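You operate a simulated robot arm through the tools that you are given. There is no shell and no other tool. Be economical: measure what you need, move in short steps, check, and stop when the job is done.

You run a simulated robot arm. Do the job below in one go: nothing can be reset, and whatever is moved stays where it is left.

TASK
Fetch the foam offcut from the top of the long wooden wall shelf and set it on the green mat. Then fetch the water bottle and stand it on top of the silver motor cover. Then lift the lid of the spill kit box open. Keep to this order. Set down upright: foam offcut, water bottle.

Only the result counts: the job must be done as asked and must still hold three seconds after the hand-in. Knocking over, shifting, dropping, spilling or breaking anything else fails it. A push-on lid holds only when it is set on centred and level and pressed home; a screw cap is set on level and turned clockwise until tight.

THE ROBOT
A 7-joint arm with a two-finger parallel gripper on a trunk, on a base that drives. Base frame: it is fixed to the floor where the robot stands at the start and does not move with it; the origin is under the middle of the robot, x ahead of it, y to its left, z up. Lengths are in mm, angles in degrees, forces in N, time in s.
With the tool pointing down near the work surface it reaches from about 380 to 800 mm from the robot's upright axis, wherever it stands. Its first joint turns from -143.0 to 143.0 degrees. Places, roughly: green mat (42x24 cm) [-2340, -3640, 800]; lid of the spill kit box [-1500, 600, 700]; motor cover [7000, -1000, 750]; water bottle (7x7x21 cm) [5200, -1100, 900]. Payload 3 kg.
The TCP is the grasp point between the finger pads, 30 mm short of the fingertips. In the tool frame z runs along the fingers and y along their closing line. The gripper opens to 110 mm. The fingers are 20 mm wide and 10 mm thick; the gripper's body (48 by 112 mm) begins 55 mm behind the TCP.
Orientation is told as [roll, pitch, yaw] about the base's x, y, z axes, in that order, counted from this pose: with the fingers straight down and closing along the base's y, the tool's x points along the base's -x, its y along +y and its z along -z.

THE INTERFACE
- The arm moves only by the tool play_rows. Its argument "moves" is a list of rows, each a list of 3 entries, a list of its own where there are three numbers: the shift along the base's x, y, z in m, then the turn, a rotation vector about the base's x, y, z in degrees, then the opening, from 0 (shut) to 1 (fully open). In form: [[[tx, ty, tz], [wx, wy, wz], jaw], ...]. A call has 1 to 12 rows; each row is the pose to reach, as a shift and turn from the pose commanded when the call began. Each row takes 0.2 s and may step no farther than 50 mm and 8.6 degrees from the row before; otherwise, or with a gripper value out of range, the whole call is refused. A pose out of reach is approached as far as the arm can. The call stops where the force on the tool passes 40 N (or 10 N more than at its start, if that is more) or the arm is blocked; 0.2 s more then pass. The fingers move at their own pace (about 153 mm/s each) and stop on an object; they squeeze with about 36 N. The grip force told is the motor's: it shows also when the fingers shut on nothing. Time passes only in rows, and 0.2 s behind the last, so rows that repeat a pose let the fingers close. The reply holds the time, the measured pose of the TCP, the force on the tool along the base axes, the opening and the grip force, in the units named above and with some noise, with the torque about the TCP (base axes, N m) and any sound that the robot's microphone picked up.
- Cameras (640 x 400 px; columns grow to the right, rows downward): "scene" is now at [506.1, -116.7, 1244.3]; the picture's right is [-0.00, -0.17, 0.99], its down [-0.36, 0.92, 0.16] and it looks along [-0.93, -0.35, -0.06] (base axes); focal length 214 px, centre (320, 200). "wrist" rides on the gripper at [72, 17, -103] in the tool frame; the picture's right is [-0.23, 0.97, 0.00], its down [-0.76, -0.18, -0.62] and it looks along [-0.61, -0.14, 0.78] (tool axes); focal length 222 px, centre (320, 200). There is no depth. A picture from a camera that has moved, and an enlarged one, comes with that camera's place and axes in the base frame and with its lens.
- get_image(camera): a new picture of that camera. It takes no simulated time.
- move_column(by): slides the trunk up (or, below 0, down) by that many mm; the arm and the scene camera ride with it, the base frame stays. It gives what a move gives, with no picture.
- base_move(legs): drives the robot by 1 to 6 legs, each [ahead, turn to the left] in mm and degrees, along the robot's own axes; the way and the turn of a leg run together, so that a leg with both is an arc; at most 1500 mm and 180 degrees a leg. The arm and the cameras ride along, it lands a little off, and it stops where it bumps. It gives what a move gives.
- aim_head(pan, tilt): turns the head with the scene camera to pan (to the left, within 80 degrees either way) and tilt (down, from -29 to 69), counted from straight ahead of the robot. It gives what a move gives.
- close_up(camera, box): a new picture of the part [left, top, right, bottom] of that camera's present view, enlarged. It takes no simulated time.
- hand_in(): hands the job in; it is judged then, once.

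Work in short steps. Places have to be worked out from the pictures, the camera data and where the tool is seen: move nearer, look again, correct. Check each grasp and each placing, and mend what went wrong. You have 165 turns and 120 pictures in all, those below and enlarged ones among them. Open the gripper and draw the arm clear of the work before you hand the job in, unless the task says otherwise; then end with one line.

The tools are called after "Call:" as name(argument=value, ...) on one line, values as JSON. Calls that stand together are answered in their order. play_rows: Moves the arm, as the interface text tells. Its arguments: {"type":"object","properties":{"moves":{"type":"array"}},"required":["moves"]} The other tools are called the same way: move_column (by) slides the trunk up or down; base_move (legs) drives the base; aim_head (pan, tilt) turns the head that bears the scene camera; get_image (camera) takes a picture; close_up (camera, box) takes an enlarged picture of a part of a camera's view; hand_in () hands the job in.

At the start:

```text
clock: 0.0
ee_pos: [495.3, -63.4, 1125.6]
orientation: [0.0, 0.0, -0.3]
force: [0.0, 0.5, -0.6]
moment: [0.0, 0.01, 0.0]
gripper_width: 110.2
finger_force: 0.2
trunk travel left (down, up): [-300.0, 190.0]
robot x, y, heading: [-0.1, -5.7, 0.1]
head pan, tilt: [-80.2, 68.8]
```

scene: 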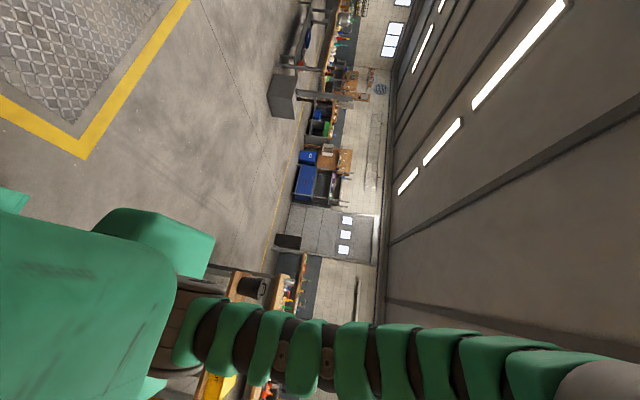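
wrist: 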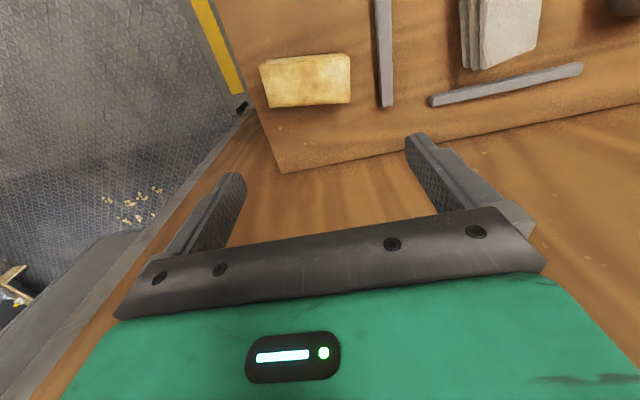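

The scene camera looks sideways at the start, so I'll turn the head straight ahead to get my bearings.

Call:
aim_head(pan=0, tilt=20)

Call:
get_image(camera="scene")

```text
clock: 1.5
ee_pos: [495.9, -63.8, 1127.0]
orientation: [0.0, 0.1, -0.2]
force: [-0.8, -0.6, 0.5]
moment: [0.0, -0.02, 0.02]
gripper_width: 110.2
finger_force: 0.1
trunk travel left (down, up): [-300.0, 190.0]
robot x, y, heading: [0.7, 0.5, 0.2]
head pan, tilt: [0.0, 20.0]
```

```text
117 pictures are left
camera scene: at [573.9, -62.0, 1161.2], right [-0.01, -1.0, 0.0], down [-0.94, 0.01, 0.34], along [-0.34, 0.0, -0.94], focal length 214 px, centre (320, 200)
```

scene: 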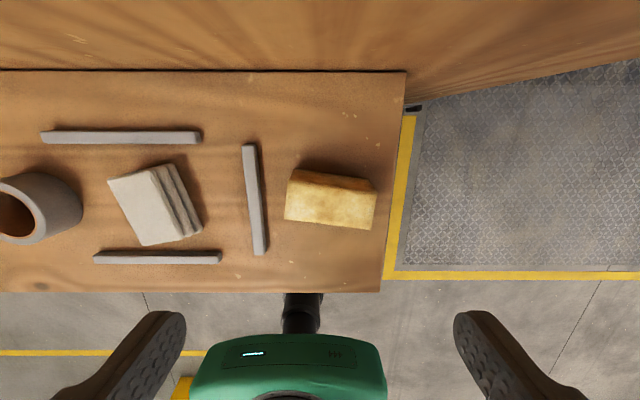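

Triangulating the two views, the yellow block is at about (478, -78, 890) on a wooden board with a back panel at x≈635. I'll look closer at it to identify it.

Call:
close_up(camera="scene", box=[220, 120, 420, 260])

Call:
aim_head(pan=0, tilt=-29)

Call:
get_image(camera="scene")

Call:
get_image(camera="wrist")

```text
2.86 times, centred on (320, 190) of scene
camera zoom: at [573.9, -62.0, 1161.2], right [-0.01, -1.0, 0.0], down [-0.94, 0.01, 0.34], along [-0.34, 0.0, -0.94], focal length 613 px, centre (320, 229)
```

zoom: 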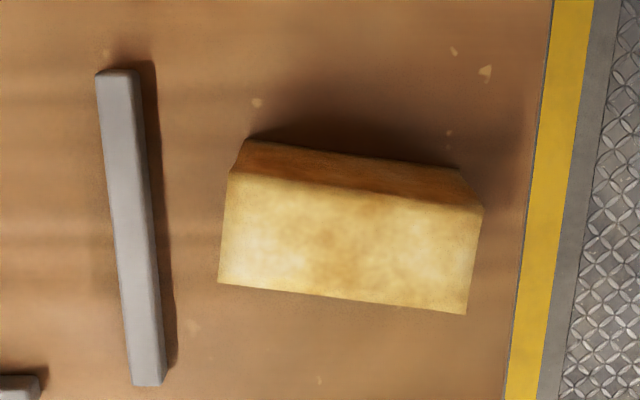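

```text
clock: 2.7
ee_pos: [488.6, -63.8, 1126.8]
orientation: [0.2, 0.3, -0.2]
force: [-74.1, -1.0, -43.6]
moment: [0.66, 2.23, -1.15]
gripper_width: 110.1
finger_force: 0.1
trunk travel left (down, up): [-300.0, 190.0]
robot x, y, heading: [-1.3, -3.4, -0.2]
head pan, tilt: [0.0, -28.6]
```

```text
115 pictures are left
camera scene: at [621.8, -62.0, 1173.4], right [-0.01, -1.0, -0.01], down [-0.97, 0.01, -0.25], along [0.25, 0.01, -0.97], focal length 214 px, centre (320, 200)
```

scene: 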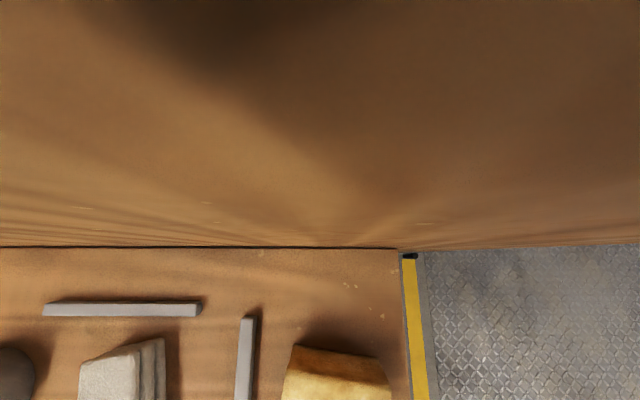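

```text
114 pictures are left
camera wrist: at [415.9, -45.9, 1230.3], right [0.23, 0.97, 0.0], down [0.76, -0.18, 0.62], along [0.6, -0.14, -0.79], focal length 222 px, centre (320, 200)
```

wrist: 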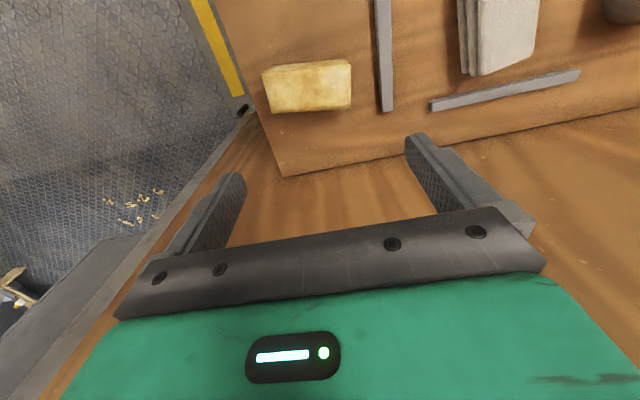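

The force reading (-74 N) says the camera head pressed on the back panel; the scene camera evidently sits near the hand. I'll tilt it back at once.

Call:
aim_head(pan=0, tilt=20)

Call:
get_image(camera="scene")

```text
clock: 3.9
ee_pos: [496.2, -62.6, 1126.5]
orientation: [-0.1, -0.1, -0.3]
force: [0.5, -0.6, 0.4]
moment: [0.01, 0.03, 0.0]
gripper_width: 109.9
finger_force: 0.0
trunk travel left (down, up): [-300.0, 190.0]
robot x, y, heading: [-2.1, -3.5, -0.1]
head pan, tilt: [0.0, 20.0]
```

```text
113 pictures are left
camera scene: at [574.5, -61.9, 1161.7], right [-0.01, -1.0, 0.0], down [-0.94, 0.01, 0.34], along [-0.34, 0.0, -0.94], focal length 214 px, centre (320, 200)
```

scene: 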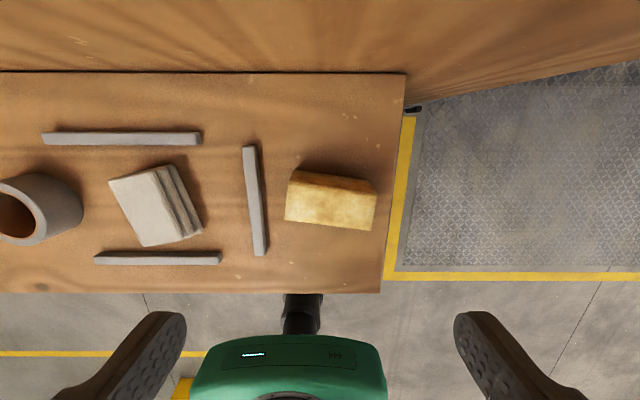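

Contact is released. I'll enlarge the foam in the wrist view to triangulate its top face and the shelf height.

Call:
close_up(camera="wrist", box=[220, 20, 420, 145])

```text
3.20 times, centred on (320, 82) of wrist
camera zoom: at [422.7, -45.6, 1230.0], right [0.23, 0.97, 0.0], down [0.76, -0.18, 0.62], along [0.61, -0.15, -0.78], focal length 711 px, centre (320, 576)
```

zoom: 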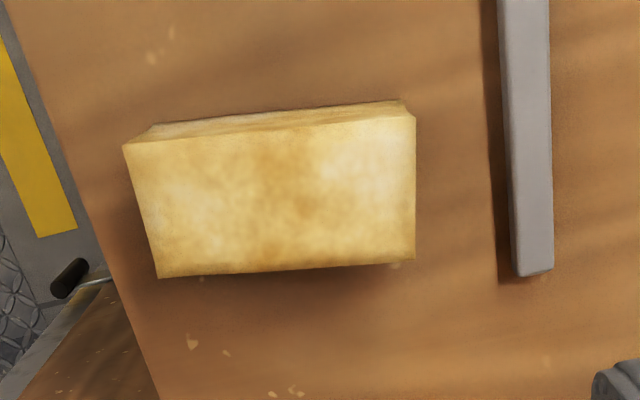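

Foam: top centre ≈ (479, -77, 920), about 106 x 49 x 63 mm, short side along (0.988, -0.155), shelf at z ≈ 857. I'll turn the tool by -99° to close on its short side, staying high.

Call:
play_rows(moves=[[[0, 0, 0], [0, 0, -8.25], 1], [[0, 0, 0], [0, 0, -16.5], 1], [[0, 0, 0], [0, 0, -24.75], 1], [[0, 0, 0], [0, 0, -33], 1], [[0, 0, 0], [0, 0, -41.25], 1], [[0, 0, 0], [0, 0, -49.5], 1], [[0, 0, 0], [0, 0, -57.75], 1], [[0, 0, 0], [0, 0, -66], 1], [[-0.005, -0.005, 0], [0, 0, -74.25], 1], [[-0.01, -0.01, 0], [0, 0, -82.5], 1], [[-0.017, -0.014, 0], [0, 0, -90.75], 1], [[-0.017, -0.014, 0], [0, 0, -98.8], 1]])

Call:
get_image(camera="scene")

Call:
get_image(camera="wrist")

```text
clock: 6.5
ee_pos: [479.2, -76.6, 1127.2]
orientation: [0.0, 0.1, -99.2]
force: [0.1, 0.1, 0.1]
moment: [0.01, -0.02, 0.06]
gripper_width: 110.0
finger_force: 0.0
trunk travel left (down, up): [-300.0, 190.0]
robot x, y, heading: [-3.6, -3.7, 0.1]
head pan, tilt: [0.0, 20.0]
```

```text
111 pictures are left
camera scene: at [467.0, -151.8, 1161.4], right [-0.99, 0.16, 0.0], down [0.15, 0.93, 0.34], along [0.05, 0.34, -0.94], focal length 214 px, centre (320, 200)
```

scene: 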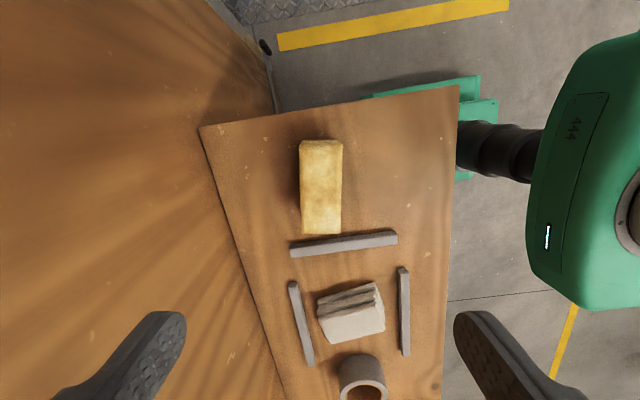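

```text
110 pictures are left
camera wrist: at [506.3, -7.7, 1229.9], right [0.92, -0.38, 0.0], down [-0.3, -0.72, 0.62], along [-0.24, -0.58, -0.78], focal length 222 px, centre (320, 200)
```

wrist: 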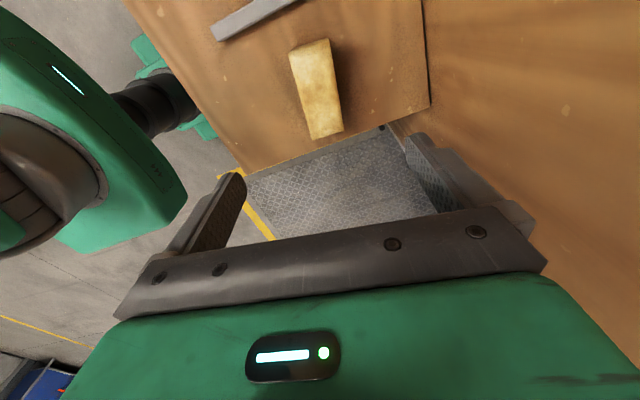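

The head camera is confirmed to ride on the hand, and the foam projects where expected. I'll descend to TCP z ≈ 896 and close.

Call:
play_rows(moves=[[[0, 0, -0.046], [0, 0, 0], 1], [[0, 0, -0.092], [0, 0, 0], 1], [[0, 0, -0.138], [0, 0, 0], 1], [[0, 0, -0.184], [0, 0, 0], 1], [[0, 0, -0.21], [0, 0, 0], 1], [[0, 0, -0.231], [0, 0, 0], 1], [[0, 0, -0.231], [0, 0, 0], 0.3], [[0, 0, -0.231], [0, 0, 0], 0.3], [[0, 0, -0.231], [0, 0, 0], 0.3], [[0, 0, -0.231], [0, 0, 0], 0.3]])

Call:
get_image(camera="scene")

```text
clock: 8.7
ee_pos: [478.2, -79.7, 897.1]
orientation: [0.0, -0.1, -99.1]
force: [0.0, -0.1, 0.2]
moment: [-0.01, -0.03, -0.01]
gripper_width: 45.9
finger_force: 36.1
trunk travel left (down, up): [-300.0, 190.0]
robot x, y, heading: [1.7, 0.3, 0.1]
head pan, tilt: [0.0, 20.0]
```

```text
109 pictures are left
camera scene: at [466.4, -154.0, 931.3], right [-0.99, 0.16, 0.0], down [0.15, 0.93, 0.34], along [0.05, 0.34, -0.94], focal length 214 px, centre (320, 200)
```

scene: 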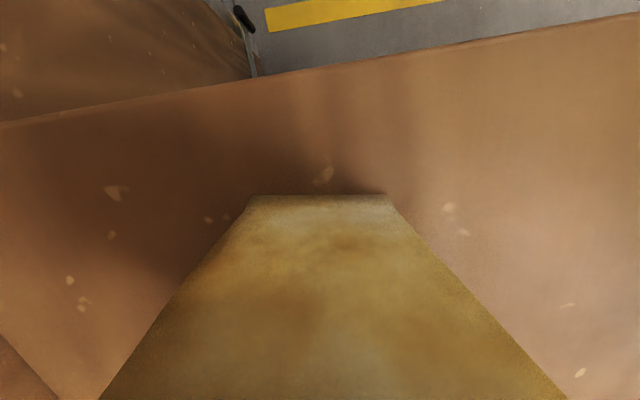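

The foam is gripped (45.9 mm, 36 N). I'll lift it straight up and then aim the head (pan turns about the tool's x axis, as I work it out) to look behind the robot.

Call:
play_rows(moves=[[[0, 0, 0.03], [0, 0, 0], 0.3], [[0, 0, 0.07], [0, 0, 0], 0.3], [[0, 0, 0.11], [0, 0, 0], 0.3], [[0, 0, 0.15], [0, 0, 0], 0.3], [[0, 0, 0.19], [0, 0, 0], 0.3], [[0, 0, 0.23], [0, 0, 0], 0.3]])

Call:
aim_head(pan=-80, tilt=0)

Call:
get_image(camera="scene")

```text
clock: 10.1
ee_pos: [479.0, -76.6, 1126.5]
orientation: [-0.1, -0.1, -99.1]
force: [1.4, 0.6, -0.2]
moment: [-0.01, -0.01, -0.01]
gripper_width: 46.2
finger_force: 36.1
trunk travel left (down, up): [-300.0, 190.0]
robot x, y, heading: [-0.0, 3.0, 0.2]
head pan, tilt: [0.0, 20.0]
```

```text
clock: 11.6
ee_pos: [478.9, -76.5, 1125.6]
orientation: [0.0, 0.0, -99.0]
force: [0.2, 0.2, 0.2]
moment: [-0.01, 0.02, 0.04]
gripper_width: 46.0
finger_force: 36.0
trunk travel left (down, up): [-300.0, 190.0]
robot x, y, heading: [-0.9, 2.6, 0.0]
head pan, tilt: [-80.0, 0.0]
```

```text
108 pictures are left
camera scene: at [374.5, -169.4, 1237.9], right [-0.17, 0.03, 0.98], down [0.16, 0.99, 0.0], along [-0.97, 0.16, -0.17], focal length 214 px, centre (320, 200)
```

scene: 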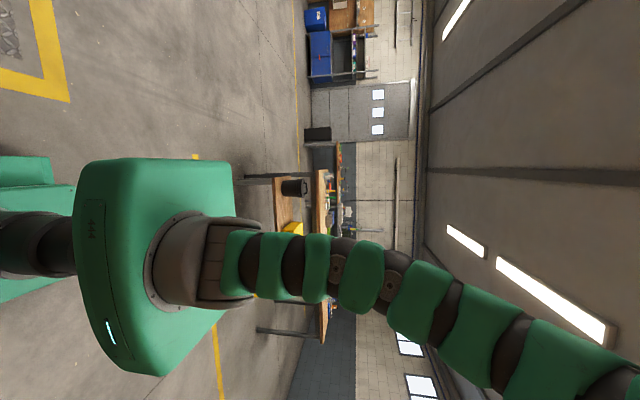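

A table with a yellow item (likely the spill kit) stands behind the robot. I'll look further to the right-rear, towards the mat.

Call:
aim_head(pan=-80, tilt=-29)

Call:
get_image(camera="scene")

```text
clock: 12.5
ee_pos: [479.6, -76.4, 1126.3]
orientation: [0.1, 0.0, -99.2]
force: [0.0, 0.4, -0.4]
moment: [0.01, 0.0, -0.01]
gripper_width: 45.9
finger_force: 35.9
trunk travel left (down, up): [-300.0, 190.0]
robot x, y, heading: [2.2, -1.8, -0.1]
head pan, tilt: [-80.0, -28.6]
```

```text
107 pictures are left
camera scene: at [390.5, -212.6, 1241.9], right [-0.17, 0.03, 0.98], down [-0.33, 0.94, -0.08], along [-0.93, -0.34, -0.15], focal length 214 px, centre (320, 200)
```

scene: 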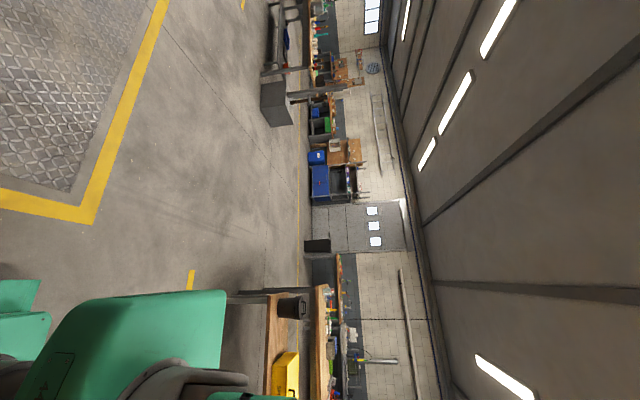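

The mat should project to about pixel (316, 70) here; I'll enlarge that area.

Call:
close_up(camera="scene", box=[240, 0, 400, 130])

```text
3.08 times, centred on (320, 65) of scene
camera zoom: at [390.5, -212.6, 1241.9], right [-0.17, 0.03, 0.98], down [-0.33, 0.94, -0.08], along [-0.93, -0.34, -0.15], focal length 660 px, centre (320, 615)
```

zoom: 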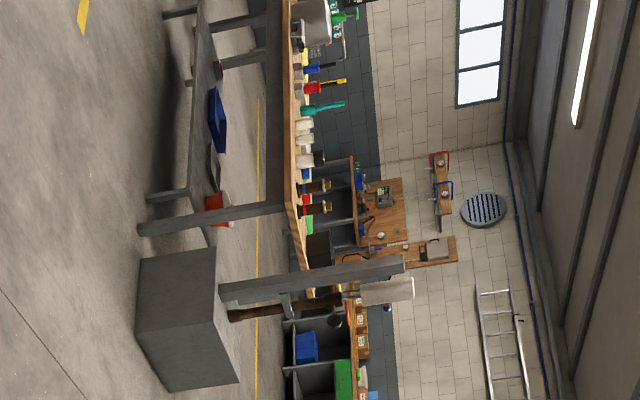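

The bench with the mat runs along y at about x = -2050 and beyond, with a gray block near its end at (-1930…-2350, -2560…-3030); the floor to it is free if I stay around x = -650. I'll tuck the head view neutral, reverse 650, turn right and drive along -y.

Call:
base_move(legs=[[-650, 0], [0, -90], [1500, 0], [1000, 0]])

Call:
aim_head(pan=-80, tilt=0)

Call:
get_image(camera="scene")

```text
clock: 32.0
ee_pos: [-891.6, -2986.2, 1126.7]
orientation: [0.0, 0.0, 167.5]
force: [-0.2, -0.2, -0.1]
moment: [0.02, 0.01, 0.01]
gripper_width: 46.4
finger_force: 36.3
trunk travel left (down, up): [-300.0, 190.0]
robot x, y, heading: [-788.7, -2512.3, -93.3]
head pan, tilt: [-80.0, -28.6]
```

```text
clock: 32.9
ee_pos: [-890.6, -2986.1, 1126.5]
orientation: [0.0, -0.1, 167.5]
force: [-0.7, -0.6, -0.3]
moment: [0.01, 0.01, -0.03]
gripper_width: 46.1
finger_force: 35.9
trunk travel left (down, up): [-300.0, 190.0]
robot x, y, heading: [-786.5, -2511.6, -93.8]
head pan, tilt: [-80.0, 0.0]
```

```text
105 pictures are left
camera scene: at [-978.4, -2873.5, 1238.6], right [0.04, 0.17, 0.98], down [0.98, -0.22, 0.0], along [0.21, 0.96, -0.17], focal length 214 px, centre (320, 200)
```

scene: 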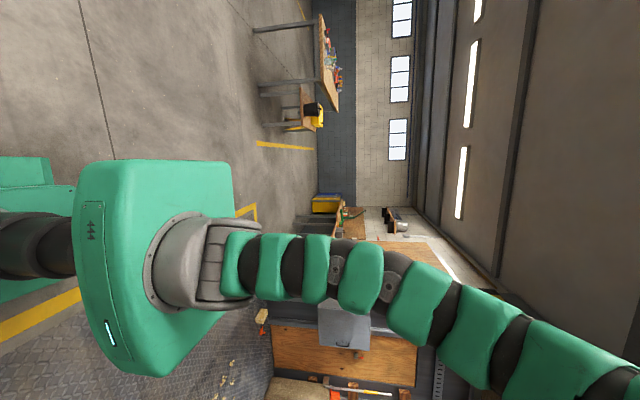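

Robot is at (-787, -2512), heading -93.5. I'll drive 1130 on and turn right to face the bench (-x).

Call:
base_move(legs=[[1130, 0], [0, -86.5]])

Call:
aim_head(pan=80, tilt=0)

Call:
get_image(camera="scene")

```text
clock: 42.5
ee_pos: [-1337.7, -3548.8, 1126.4]
orientation: [0.0, 0.1, 79.5]
force: [0.6, -0.4, -0.5]
moment: [0.03, 0.0, -0.02]
gripper_width: 45.7
finger_force: 35.9
trunk travel left (down, up): [-300.0, 190.0]
robot x, y, heading: [-858.5, -3697.0, 179.2]
head pan, tilt: [-80.0, 0.0]
```

```text
clock: 45.0
ee_pos: [-1336.6, -3548.3, 1126.9]
orientation: [0.0, 0.1, 79.5]
force: [0.4, -0.5, -0.3]
moment: [0.0, 0.0, -0.01]
gripper_width: 46.2
finger_force: 35.8
trunk travel left (down, up): [-300.0, 190.0]
robot x, y, heading: [-861.6, -3693.2, 179.1]
head pan, tilt: [80.0, 0.0]
```

```text
104 pictures are left
camera scene: at [-1403.1, -3421.6, 1239.1], right [0.17, -0.03, -0.98], down [-0.18, -0.98, 0.0], along [-0.97, 0.18, -0.17], focal length 214 px, centre (320, 200)
```

scene: 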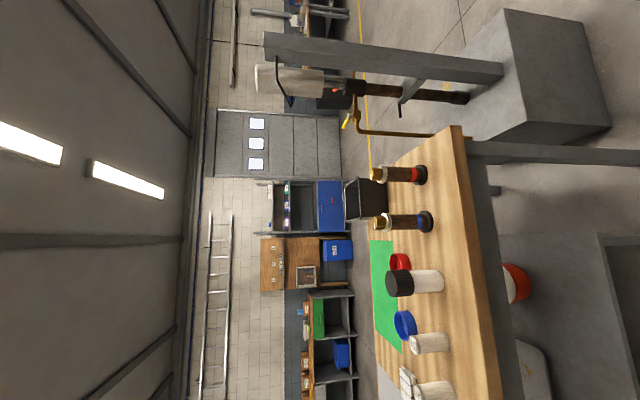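

The mat projects at about (-2340, -3669) with cups and bottles between it and the bench front, whose edge is at x ≈ -1840. I'll drive ahead 640 (base front stays short of the edge) and look down.

Call:
base_move(legs=[[640, 0]])

Call:
aim_head(pan=30, tilt=0)

Call:
get_image(camera="scene")

```text
clock: 48.5
ee_pos: [-1976.3, -3524.1, 1126.9]
orientation: [0.1, 0.0, 78.6]
force: [0.0, 0.3, 0.0]
moment: [0.01, 0.01, 0.02]
gripper_width: 46.2
finger_force: 35.6
trunk travel left (down, up): [-300.0, 190.0]
robot x, y, heading: [-1502.1, -3674.4, 178.3]
head pan, tilt: [80.0, 0.0]
```

```text
clock: 49.7
ee_pos: [-1974.8, -3524.0, 1127.9]
orientation: [-0.1, 0.0, 78.6]
force: [0.0, -0.5, -0.4]
moment: [0.0, 0.02, -0.01]
gripper_width: 46.1
finger_force: 36.5
trunk travel left (down, up): [-300.0, 190.0]
robot x, y, heading: [-1503.1, -3675.9, 178.0]
head pan, tilt: [30.0, 0.0]
```

```text
103 pictures are left
camera scene: at [-1998.1, -3406.7, 1177.4], right [0.85, -0.17, -0.5], down [-0.2, -0.98, 0.0], along [-0.49, 0.1, -0.87], focal length 214 px, centre (320, 200)
```

scene: 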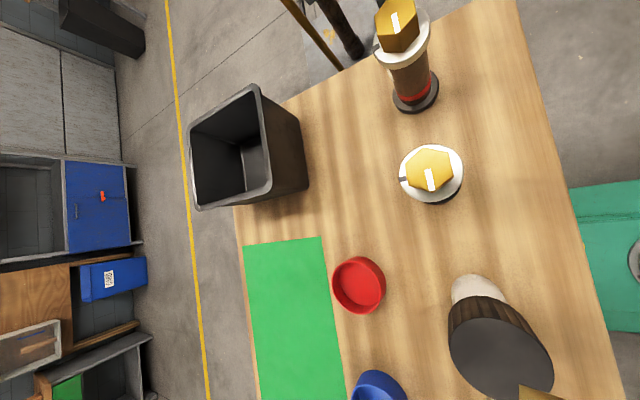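

The mat spans about x -2455…-2221, y -3433…-3853; a red dish, blue dish and black bin stand off it. I'll drive 80 nearer and then move the foam above (-2290, -3625).

Call:
base_move(legs=[[80, 0]])

Call:
aim_head(pan=0, tilt=20)

```text
clock: 50.8
ee_pos: [-2057.5, -3522.5, 1127.6]
orientation: [0.0, -0.1, 78.7]
force: [-1.5, 0.7, 0.0]
moment: [-0.01, 0.01, 0.01]
gripper_width: 46.3
finger_force: 36.0
trunk travel left (down, up): [-300.0, 190.0]
robot x, y, heading: [-1585.9, -3672.8, 178.4]
head pan, tilt: [30.0, 0.0]
```

```text
clock: 51.7
ee_pos: [-2057.7, -3522.5, 1129.2]
orientation: [0.0, 0.0, 78.7]
force: [-0.1, -0.3, 0.7]
moment: [-0.04, 0.01, -0.02]
gripper_width: 46.3
finger_force: 36.0
trunk travel left (down, up): [-300.0, 190.0]
robot x, y, heading: [-1583.0, -3675.8, 178.4]
head pan, tilt: [0.0, 20.0]
```

Moving the foam over the mat spot, squaring the yaw to 90°.

Call:
play_rows(moves=[[[-0.04, -0.018, 0], [0, 0, 2], 0.3], [[-0.08, -0.036, 0], [0, 0, 4], 0.3], [[-0.12, -0.054, 0], [0, 0, 6], 0.3], [[-0.16, -0.071, 0], [0, 0, 8], 0.3], [[-0.2, -0.089, 0], [0, 0, 10], 0.3], [[-0.235, -0.103, 0], [0, 0, 11], 0.3], [[-0.235, -0.103, 0], [0, 0, 11], 0.3]])

Call:
get_image(camera="scene")

Call:
get_image(camera="wrist")

```text
clock: 53.3
ee_pos: [-2292.8, -3624.4, 1127.8]
orientation: [-0.2, 0.1, 89.8]
force: [-0.3, -0.5, -0.4]
moment: [0.01, 0.0, 0.0]
gripper_width: 46.3
finger_force: 35.5
trunk travel left (down, up): [-300.0, 190.0]
robot x, y, heading: [-1581.5, -3675.8, 178.1]
head pan, tilt: [0.0, 20.0]
```

```text
102 pictures are left
camera scene: at [-2291.4, -3545.6, 1162.4], right [1.0, -0.01, 0.0], down [-0.01, -0.94, 0.34], along [0.0, -0.34, -0.94], focal length 214 px, centre (320, 200)
```

scene: 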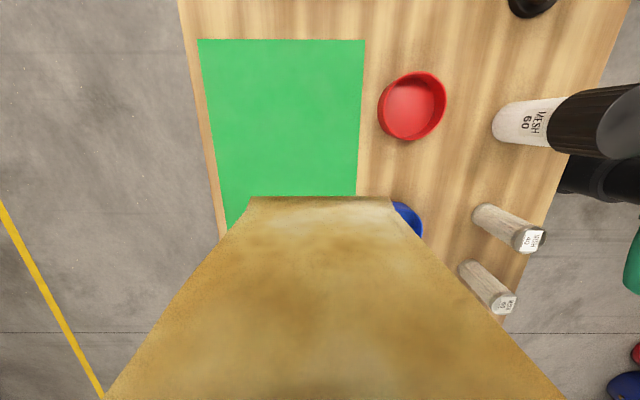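

```text
101 pictures are left
camera wrist: at [-2310.7, -3697.1, 1230.8], right [-0.97, 0.23, 0.0], down [0.18, 0.76, 0.62], along [0.15, 0.61, -0.78], focal length 222 px, centre (320, 200)
```

wrist: 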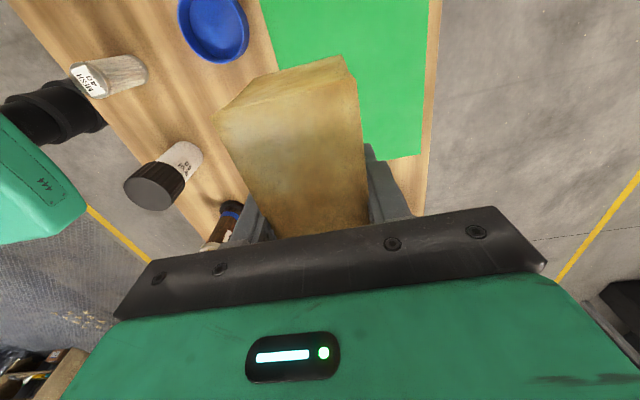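

Foam hangs level over the mat. I'll go down to ~860 first.

Call:
play_rows(moves=[[[0, 0, -0.045], [0, 0, 0], 0.3], [[0, 0, -0.09], [0, 0, 0], 0.3], [[0, 0, -0.135], [0, 0, 0], 0.3], [[0, 0, -0.18], [0, 0, 0], 0.3], [[0, 0, -0.225], [0, 0, 0], 0.3], [[0, 0, -0.265], [0, 0, 0], 0.3], [[0, 0, -0.265], [0, 0, 0], 0.3]])

Call:
get_image(camera="wrist")

Call:
get_image(camera="scene")

```text
clock: 54.9
ee_pos: [-2291.9, -3624.7, 864.4]
orientation: [-0.1, 0.0, 89.7]
force: [-0.2, 0.0, -1.7]
moment: [-0.03, -0.03, -0.02]
gripper_width: 46.3
finger_force: 36.0
trunk travel left (down, up): [-300.0, 190.0]
robot x, y, heading: [-1586.3, -3675.6, 178.2]
head pan, tilt: [0.0, 20.0]
```

```text
100 pictures are left
camera wrist: at [-2310.9, -3697.5, 967.2], right [-0.97, 0.23, 0.0], down [0.18, 0.76, 0.62], along [0.14, 0.61, -0.78], focal length 222 px, centre (320, 200)
```

wrist: 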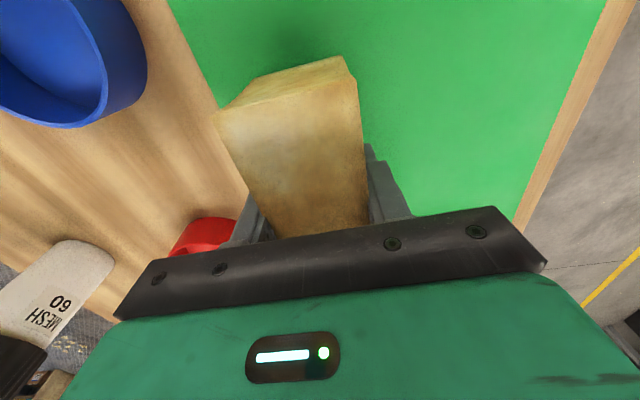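

```text
99 pictures are left
camera scene: at [-2291.7, -3546.0, 898.8], right [1.0, -0.01, 0.0], down [-0.01, -0.94, 0.34], along [0.0, -0.34, -0.94], focal length 214 px, centre (320, 200)
```

scene: 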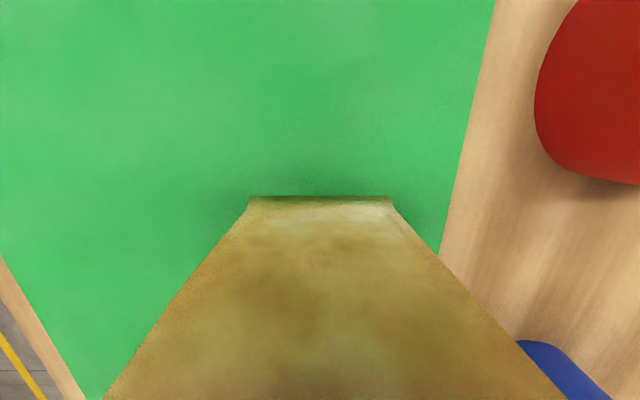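

Foam is over the mat near its front edge; I'll shift 15 mm inward and lower in small steps until contact shows.

Call:
play_rows(moves=[[[-0.015, 0, 0], [0, 0, 0], 0.3], [[-0.015, 0, -0.008], [0, 0, 0], 0.3], [[-0.015, 0, -0.014], [0, 0, 0], 0.3], [[-0.015, 0, -0.018], [0, 0, 0], 0.3], [[-0.015, 0, -0.021], [0, 0, 0], 0.3], [[-0.015, 0, -0.023], [0, 0, 0], 0.3]])

```text
clock: 56.3
ee_pos: [-2307.6, -3626.1, 840.4]
orientation: [0.0, 0.0, 89.7]
force: [-0.3, -0.6, 0.0]
moment: [-0.01, 0.02, 0.01]
gripper_width: 46.0
finger_force: 36.2
trunk travel left (down, up): [-300.0, 190.0]
robot x, y, heading: [-1584.0, -3674.1, 178.2]
head pan, tilt: [0.0, 20.0]
```

Call:
play_rows(moves=[[[0, 0, -0.002], [0, 0, 0], 0.3], [[0, 0, -0.004], [0, 0, 0], 0.3], [[0, 0, -0.006], [0, 0, 0], 0.3]])

Call:
get_image(camera="wrist")

```text
clock: 57.1
ee_pos: [-2308.1, -3626.0, 837.1]
orientation: [0.2, 0.0, 89.7]
force: [-0.3, 0.8, 22.0]
moment: [0.05, -0.24, -0.03]
gripper_width: 46.1
finger_force: 35.9
trunk travel left (down, up): [-300.0, 190.0]
robot x, y, heading: [-1583.3, -3673.1, 178.2]
head pan, tilt: [0.0, 20.0]
```

```text
98 pictures are left
camera wrist: at [-2325.2, -3697.8, 939.5], right [-0.97, 0.23, 0.0], down [0.18, 0.76, 0.62], along [0.14, 0.61, -0.78], focal length 222 px, centre (320, 200)
```

wrist: 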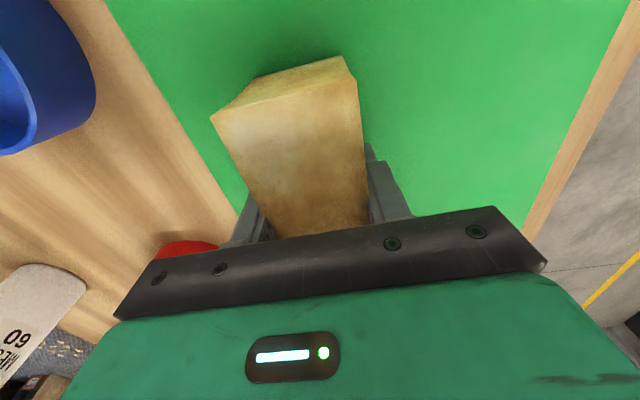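

Contact shows at z 837 (22 N). I'll ease up 2 mm, open partly, wait, then rise.

Call:
play_rows(moves=[[[0, 0, 0.002], [0, 0, 0], 0.3], [[0, 0, 0.002], [0, 0, 0], 0.65], [[0, 0, 0.002], [0, 0, 0], 0.65], [[0, 0, 0.002], [0, 0, 0], 0.65], [[0, 0, 0.03], [0, 0, 0], 0.65], [[0, 0, 0.07], [0, 0, 0], 0.65], [[0, 0, 0.115], [0, 0, 0], 0.65], [[0, 0, 0.16], [0, 0, 0], 0.65], [[0, 0, 0.2], [0, 0, 0], 0.65], [[0, 0, 0.245], [0, 0, 0], 0.65], [[0, 0, 0.29], [0, 0, 0], 0.65]])

Call:
get_image(camera="scene")

```text
clock: 59.5
ee_pos: [-2309.3, -3624.8, 1112.2]
orientation: [-0.1, 0.1, 89.6]
force: [-0.2, -0.7, -0.3]
moment: [-0.03, 0.01, 0.0]
gripper_width: 71.5
finger_force: 0.1
out of reach, approached as far as the arm can: row 11
trunk travel left (down, up): [-300.0, 190.0]
robot x, y, heading: [-1583.6, -3674.9, 177.9]
head pan, tilt: [0.0, 20.0]
```

```text
97 pictures are left
camera scene: at [-2308.5, -3545.9, 1146.6], right [1.0, 0.0, 0.0], down [0.0, -0.94, 0.34], along [0.0, -0.34, -0.94], focal length 214 px, centre (320, 200)
```

scene: 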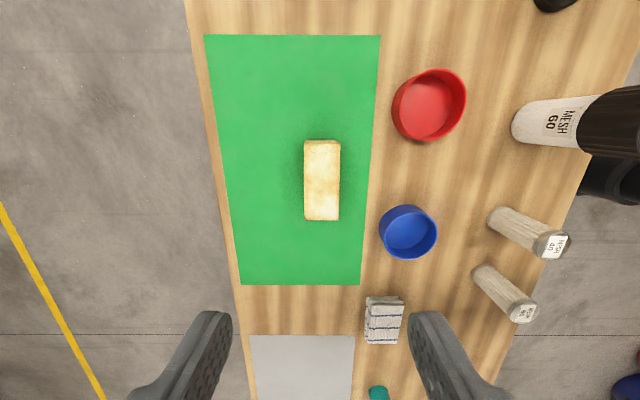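

Foam stands on the mat. Now I retract the arm and back away from the bench.

Call:
play_rows(moves=[[[0.045, 0, 0], [0, 0, 0], 0.65], [[0.09, 0, 0], [0, 0, 0], 0.65], [[0.135, 0, 0.01], [0, 0, 0], 0.65], [[0.18, 0, 0.02], [0, 0, 0], 0.65], [[0.22, 0, 0.02], [0, 0, 0], 0.65], [[0.26, 0, 0.02], [0, 0, 0], 0.65]])

Call:
base_move(legs=[[-700, 0]])

Call:
aim_head(pan=-80, tilt=10)

Call:
get_image(camera="scene")

```text
clock: 60.9
ee_pos: [-2049.2, -3626.4, 1134.0]
orientation: [0.1, 0.0, 89.7]
force: [0.7, 0.5, 0.3]
moment: [0.04, 0.01, -0.02]
gripper_width: 71.7
finger_force: 0.0
trunk travel left (down, up): [-300.0, 190.0]
robot x, y, heading: [-1586.5, -3677.4, 178.2]
head pan, tilt: [0.0, 20.0]
```

```text
clock: 64.8
ee_pos: [-1345.6, -3646.9, 1132.8]
orientation: [0.0, -0.1, 89.6]
force: [0.0, -0.6, -0.3]
moment: [-0.01, 0.01, 0.02]
gripper_width: 71.7
finger_force: 0.0
trunk travel left (down, up): [-300.0, 190.0]
robot x, y, heading: [-879.9, -3693.3, 178.2]
head pan, tilt: [0.0, 20.0]
```

```text
clock: 66.3
ee_pos: [-1345.8, -3646.8, 1133.3]
orientation: [0.0, 0.0, 89.6]
force: [-0.2, 0.4, -1.1]
moment: [0.02, 0.0, 0.01]
gripper_width: 71.4
finger_force: 0.1
trunk travel left (down, up): [-300.0, 190.0]
robot x, y, heading: [-881.3, -3695.9, 178.2]
head pan, tilt: [-80.0, 10.0]
```

```text
96 pictures are left
camera scene: at [-1252.3, -3552.5, 1244.9], right [0.17, 0.0, 0.98], down [-0.18, -0.98, 0.03], along [0.97, -0.18, -0.17], focal length 214 px, centre (320, 200)
```

scene: 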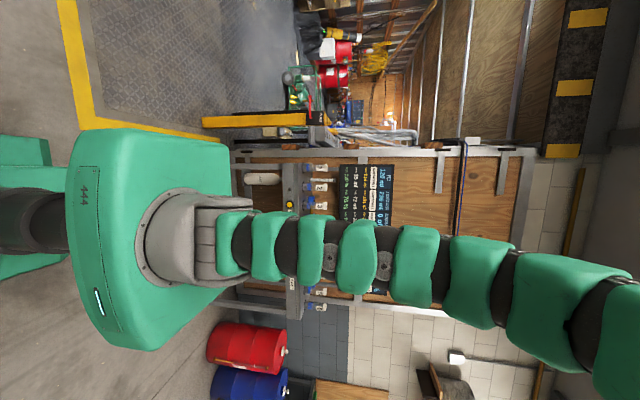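

The way east is a doorway with tread plate leading to it; the bottle should project near (348, 70). I'll enlarge that region.

Call:
close_up(camera="scene", box=[180, 0, 440, 160])

Call:
aim_head(pan=-80, tilt=-25)

Call:
get_image(camera="scene")

```text
2.46 times, centred on (310, 80) of scene
camera zoom: at [-1252.3, -3552.5, 1244.9], right [0.17, 0.0, 0.98], down [-0.18, -0.98, 0.03], along [0.97, -0.18, -0.17], focal length 528 px, centre (345, 495)
```

zoom: 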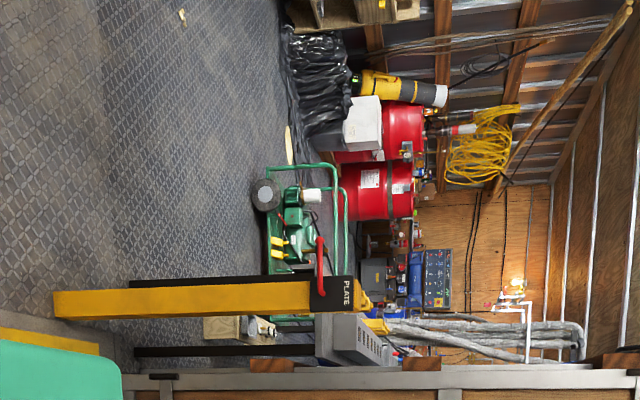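

```text
clock: 67.3
ee_pos: [-1345.0, -3647.4, 1133.6]
orientation: [0.0, 0.0, 89.7]
force: [0.3, -0.8, 0.1]
moment: [0.02, 0.01, 0.02]
gripper_width: 71.8
finger_force: 0.0
trunk travel left (down, up): [-300.0, 190.0]
robot x, y, heading: [-880.3, -3695.7, 178.2]
head pan, tilt: [-80.0, -25.0]
```

```text
94 pictures are left
camera scene: at [-1273.5, -3500.7, 1248.8], right [0.17, 0.0, 0.98], down [0.41, -0.91, -0.07], along [0.9, 0.42, -0.16], focal length 214 px, centre (320, 200)
```

scene: 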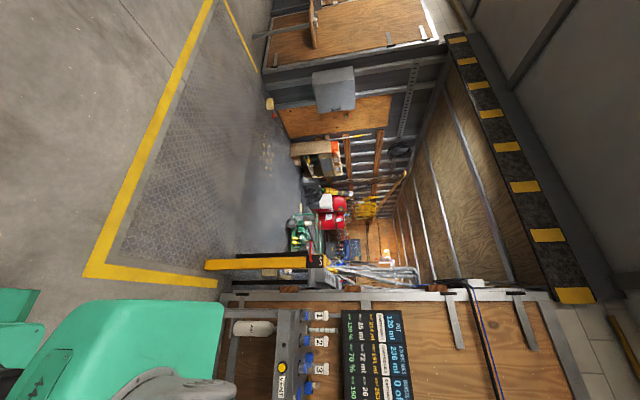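

Through the doorway is a container-like room; I judge the opening spans y ≈ -3200…-700. I'll drive to about (-880, -1800), face +x and enter a little.

Call:
base_move(legs=[[0, -88.2], [1000, 0], [900, 0], [0, -90], [1300, 0]])

Call:
aim_head(pan=80, tilt=0)

Call:
get_image(camera="scene")

```text
clock: 90.8
ee_pos: [922.5, -1870.6, 1134.2]
orientation: [0.0, 0.0, -89.7]
force: [0.1, -0.8, 0.7]
moment: [0.01, -0.01, -0.01]
gripper_width: 71.7
finger_force: 0.0
trunk travel left (down, up): [-300.0, 190.0]
robot x, y, heading: [460.3, -1827.7, -1.7]
head pan, tilt: [-80.0, -25.0]
```

```text
clock: 93.2
ee_pos: [922.8, -1871.3, 1134.2]
orientation: [0.0, 0.0, -89.8]
force: [-0.4, 0.6, -0.1]
moment: [-0.01, -0.01, 0.0]
gripper_width: 71.7
finger_force: 0.2
trunk travel left (down, up): [-300.0, 190.0]
robot x, y, heading: [455.0, -1828.0, -1.1]
head pan, tilt: [80.0, 0.0]
```

```text
93 pictures are left
camera scene: at [1013.2, -1978.8, 1245.9], right [-0.17, 0.0, -0.98], down [0.0, 1.0, 0.0], along [0.98, 0.0, -0.17], focal length 214 px, centre (320, 200)
```

scene: 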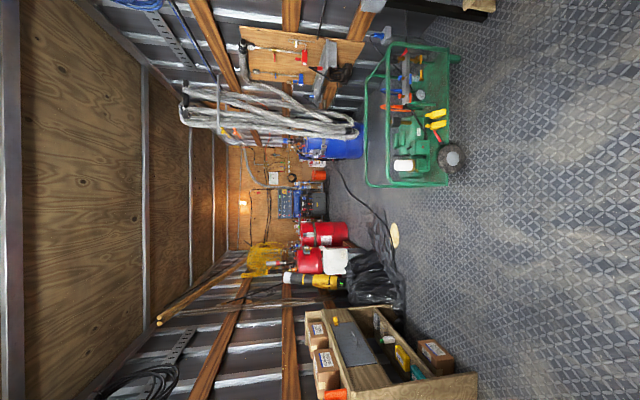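

Good view of the room. The bottle should be near pixel (301, 245) by the red drums; enlarging.

Call:
close_up(camera="scene", box=[220, 150, 420, 310])

```text
2.50 times, centred on (320, 230) of scene
camera zoom: at [1013.2, -1978.8, 1245.9], right [-0.17, 0.0, -0.98], down [0.0, 1.0, 0.0], along [0.98, 0.0, -0.17], focal length 536 px, centre (320, 125)
```

zoom: 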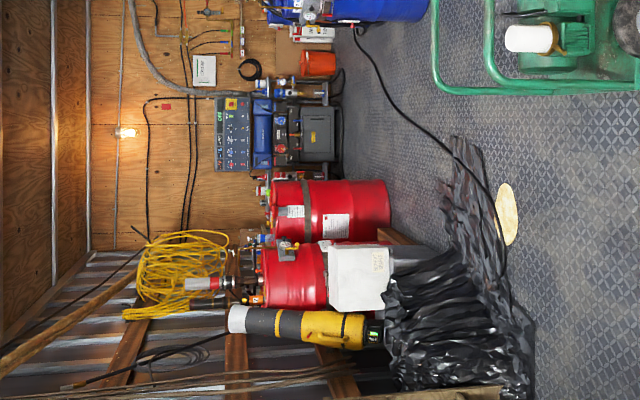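

Drums, a tarp on the floor (x≈3070–3850) and a green trolley (x≈2300–3000, y<-2070) shape the route. I'll drive 1250 on and look again.

Call:
base_move(legs=[[1250, 2]])

Call:
aim_head(pan=65, tilt=0)

Call:
get_image(camera="scene")

```text
clock: 99.5
ee_pos: [2173.0, -1868.3, 1133.8]
orientation: [0.0, -0.1, -88.4]
force: [-0.6, 0.6, 0.6]
moment: [0.02, 0.0, 0.02]
gripper_width: 71.3
finger_force: 0.1
trunk travel left (down, up): [-300.0, 190.0]
robot x, y, heading: [1707.3, -1835.9, 0.2]
head pan, tilt: [80.0, 0.0]
```

```text
clock: 100.3
ee_pos: [2173.5, -1867.9, 1134.3]
orientation: [0.0, 0.0, -88.3]
force: [0.6, -0.2, -0.6]
moment: [-0.01, -0.01, -0.02]
gripper_width: 71.5
finger_force: 0.0
trunk travel left (down, up): [-300.0, 190.0]
robot x, y, heading: [1704.6, -1837.4, 0.3]
head pan, tilt: [65.0, 0.0]
```

```text
91 pictures are left
camera scene: at [2258.7, -1974.4, 1224.1], right [-0.42, -0.01, -0.91], down [-0.03, 1.0, 0.0], along [0.91, 0.03, -0.42], focal length 214 px, centre (320, 200)
```

scene: 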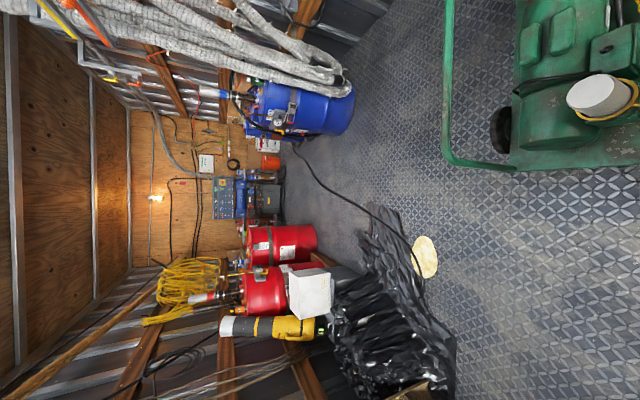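

Trolley spans about x 2250–2720, y < -2050; disc and tarp begin at x ≈ 3160. I'll drive to about (2850, -1700), then turn 45° right to pass between.

Call:
base_move(legs=[[0, 15], [530, 0], [0, -15], [630, 0]])

Call:
aim_head(pan=45, tilt=0)

Call:
get_image(camera="scene")

```text
clock: 108.3
ee_pos: [3314.1, -1752.6, 1134.1]
orientation: [0.0, 0.0, -89.7]
force: [-0.1, -0.7, 0.0]
moment: [-0.05, 0.01, 0.02]
gripper_width: 71.3
finger_force: 0.0
trunk travel left (down, up): [-300.0, 190.0]
robot x, y, heading: [2848.1, -1707.2, -1.2]
head pan, tilt: [65.0, 0.0]
```

```text
clock: 109.1
ee_pos: [3315.1, -1751.4, 1135.3]
orientation: [-0.1, 0.0, -89.7]
force: [0.3, -1.3, -0.3]
moment: [0.01, 0.0, -0.02]
gripper_width: 71.3
finger_force: 0.1
trunk travel left (down, up): [-300.0, 190.0]
robot x, y, heading: [2848.8, -1708.9, -1.4]
head pan, tilt: [45.0, 0.0]
```

```text
90 pictures are left
camera scene: at [3380.1, -1860.6, 1199.0], right [-0.71, 0.0, -0.71], down [0.0, 1.0, 0.0], along [0.71, 0.0, -0.71], focal length 214 px, centre (320, 200)
```

scene: 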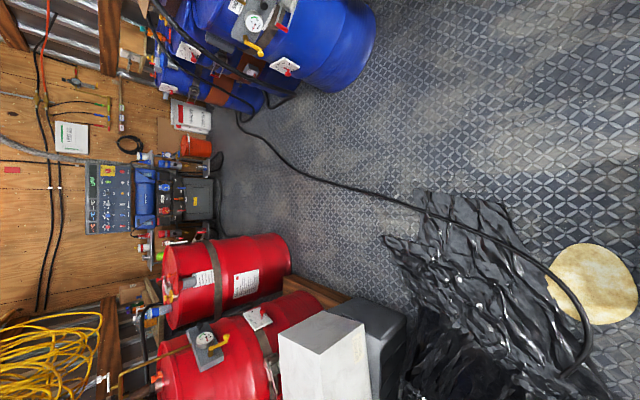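

Route confirmed clear. The bottle should be at about pixel (166, 308); enlarging before driving on.

Call:
close_up(camera="scene", box=[80, 140, 320, 400])

Call:
base_move(legs=[[0, -44], [800, 0], [0, 45], [500, 0]])

```text
1.54 times, centred on (200, 270) of scene
camera zoom: at [3380.1, -1860.6, 1199.0], right [-0.71, 0.0, -0.71], down [0.0, 1.0, 0.0], along [0.71, 0.0, -0.71], focal length 330 px, centre (505, 92)
```

zoom: 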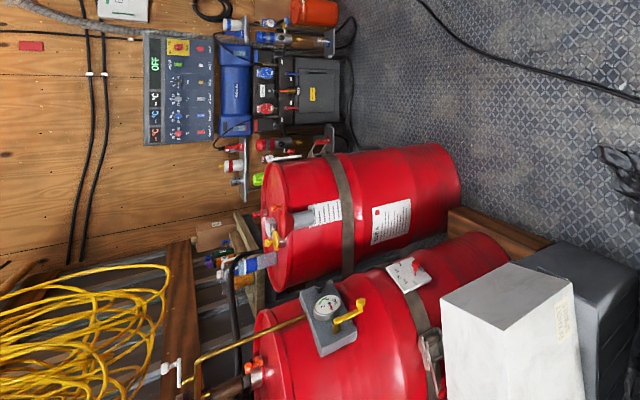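

```text
clock: 120.2
ee_pos: [4390.0, -2330.3, 1134.0]
orientation: [0.0, 0.0, -89.1]
force: [0.0, 0.0, 0.2]
moment: [-0.07, 0.01, -0.02]
gripper_width: 71.4
finger_force: 0.2
trunk travel left (down, up): [-300.0, 190.0]
robot x, y, heading: [3923.8, -2303.6, -0.6]
head pan, tilt: [45.0, 0.0]
```

Reached (3924, -2304). Now look towards the drums (ahead-left).

Call:
aim_head(pan=60, tilt=40)

Call:
get_image(camera="scene")

```text
clock: 121.3
ee_pos: [4389.9, -2329.9, 1133.8]
orientation: [0.0, 0.0, -89.1]
force: [0.6, -0.2, 0.7]
moment: [-0.02, -0.02, -0.02]
gripper_width: 71.7
finger_force: 0.0
trunk travel left (down, up): [-300.0, 190.0]
robot x, y, heading: [3924.1, -2306.3, -0.5]
head pan, tilt: [60.0, 40.0]
```

```text
88 pictures are left
camera scene: at [4465.5, -2373.7, 1220.6], right [-0.5, -0.01, -0.87], down [-0.57, 0.76, 0.32], along [0.65, 0.65, -0.38], focal length 214 px, centre (320, 200)
```

scene: 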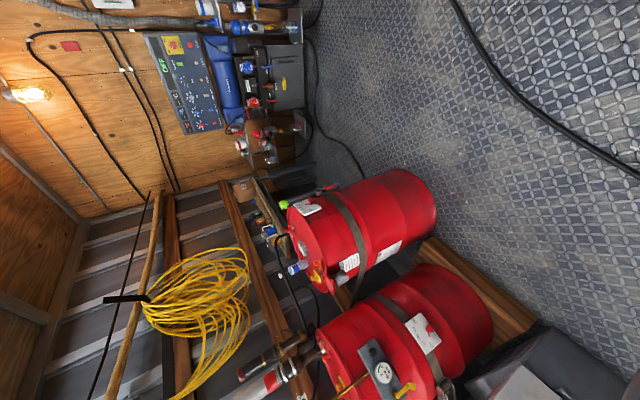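

The bluish object at (298, 267) on the first red drum matches the bottle; zooming.

Call:
close_up(camera="scene", box=[240, 180, 400, 320])

```text
2.86 times, centred on (320, 250) of scene
camera zoom: at [4465.5, -2373.7, 1220.6], right [-0.5, -0.01, -0.87], down [-0.57, 0.76, 0.32], along [0.65, 0.65, -0.38], focal length 613 px, centre (320, 57)
```

zoom: 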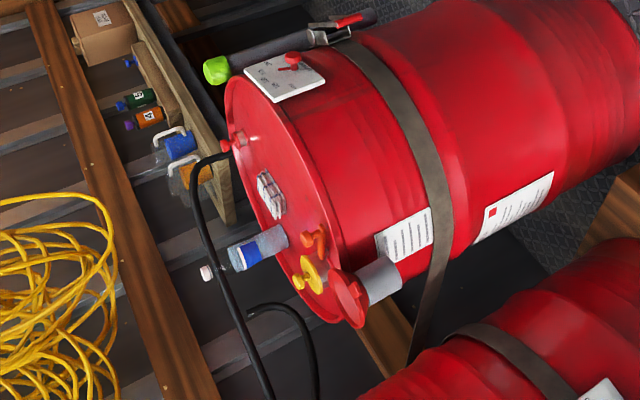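

The bottle stands on the first red drum, about (5200, -1100, base ≈ 880), with a hose, valves and a funnel near it. I'll raise the trunk for clearance and drive to about (5180, -2000) facing +y.

Call:
move_column(by=180)

Call:
base_move(legs=[[1250, 0], [0, 90.5], [300, 0]])

Call:
aim_head(pan=60, tilt=0)

Call:
get_image(camera="scene")

```text
clock: 123.3
ee_pos: [4391.1, -2330.8, 1314.3]
orientation: [0.0, 0.0, -89.1]
force: [-0.7, -0.9, -0.7]
moment: [0.0, 0.02, -0.01]
gripper_width: 71.5
finger_force: 0.1
trunk travel left (down, up): [-480.0, 10.0]
robot x, y, heading: [3924.6, -2303.6, -0.4]
head pan, tilt: [60.0, 40.0]
```

```text
clock: 135.0
ee_pos: [5220.5, -1561.1, 1314.9]
orientation: [0.0, 0.0, -1.0]
force: [0.5, -0.4, -0.6]
moment: [0.04, 0.03, 0.0]
gripper_width: 71.4
finger_force: 0.0
trunk travel left (down, up): [-480.0, 10.0]
robot x, y, heading: [5218.5, -2029.2, 87.2]
head pan, tilt: [60.0, 40.0]
```

```text
clock: 136.1
ee_pos: [5221.1, -1561.2, 1315.3]
orientation: [0.0, 0.1, -1.0]
force: [0.4, 0.5, 0.1]
moment: [0.0, 0.04, 0.0]
gripper_width: 71.4
finger_force: 0.0
trunk travel left (down, up): [-480.0, 10.0]
robot x, y, heading: [5219.7, -2031.2, 87.3]
head pan, tilt: [60.0, 0.0]
```

```text
86 pictures are left
camera scene: at [5333.3, -1484.0, 1398.6], right [-0.01, -0.5, -0.87], down [-1.0, 0.02, 0.0], along [0.01, 0.87, -0.5], focal length 214 px, centre (320, 200)
```

scene: 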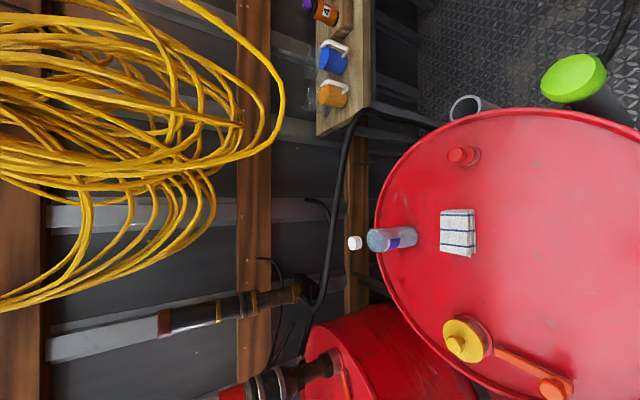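

Clear view; bottle axis computes to about (5236, -1101), base ≈ 886, top ≈ 1095. I'll enlarge it to see its profile.

Call:
close_up(camera="scene", box=[330, 200, 490, 290])

Call:
get_image(camera="wrist")

```text
4.00 times, centred on (410, 245) of scene
camera zoom: at [5333.3, -1484.0, 1398.6], right [-0.01, -0.5, -0.87], down [-1.0, 0.02, 0.0], along [0.01, 0.87, -0.5], focal length 858 px, centre (-40, 20)
```

zoom: 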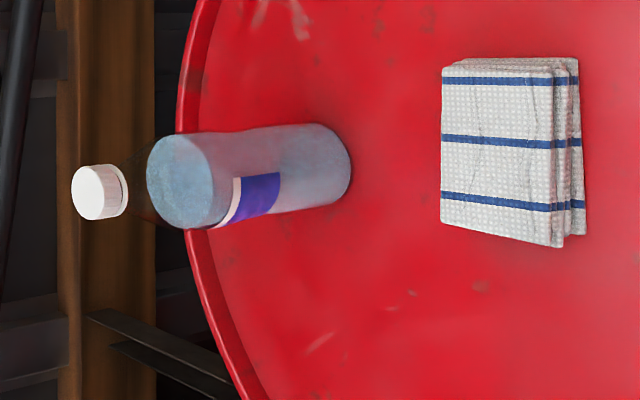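

```text
84 pictures are left
camera wrist: at [5148.4, -1543.2, 1418.9], right [0.24, 0.97, 0.0], down [0.76, -0.19, 0.62], along [0.6, -0.15, -0.78], focal length 222 px, centre (320, 200)
```

wrist: 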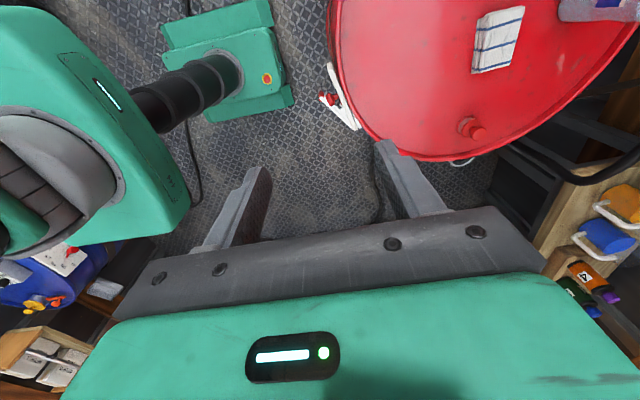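

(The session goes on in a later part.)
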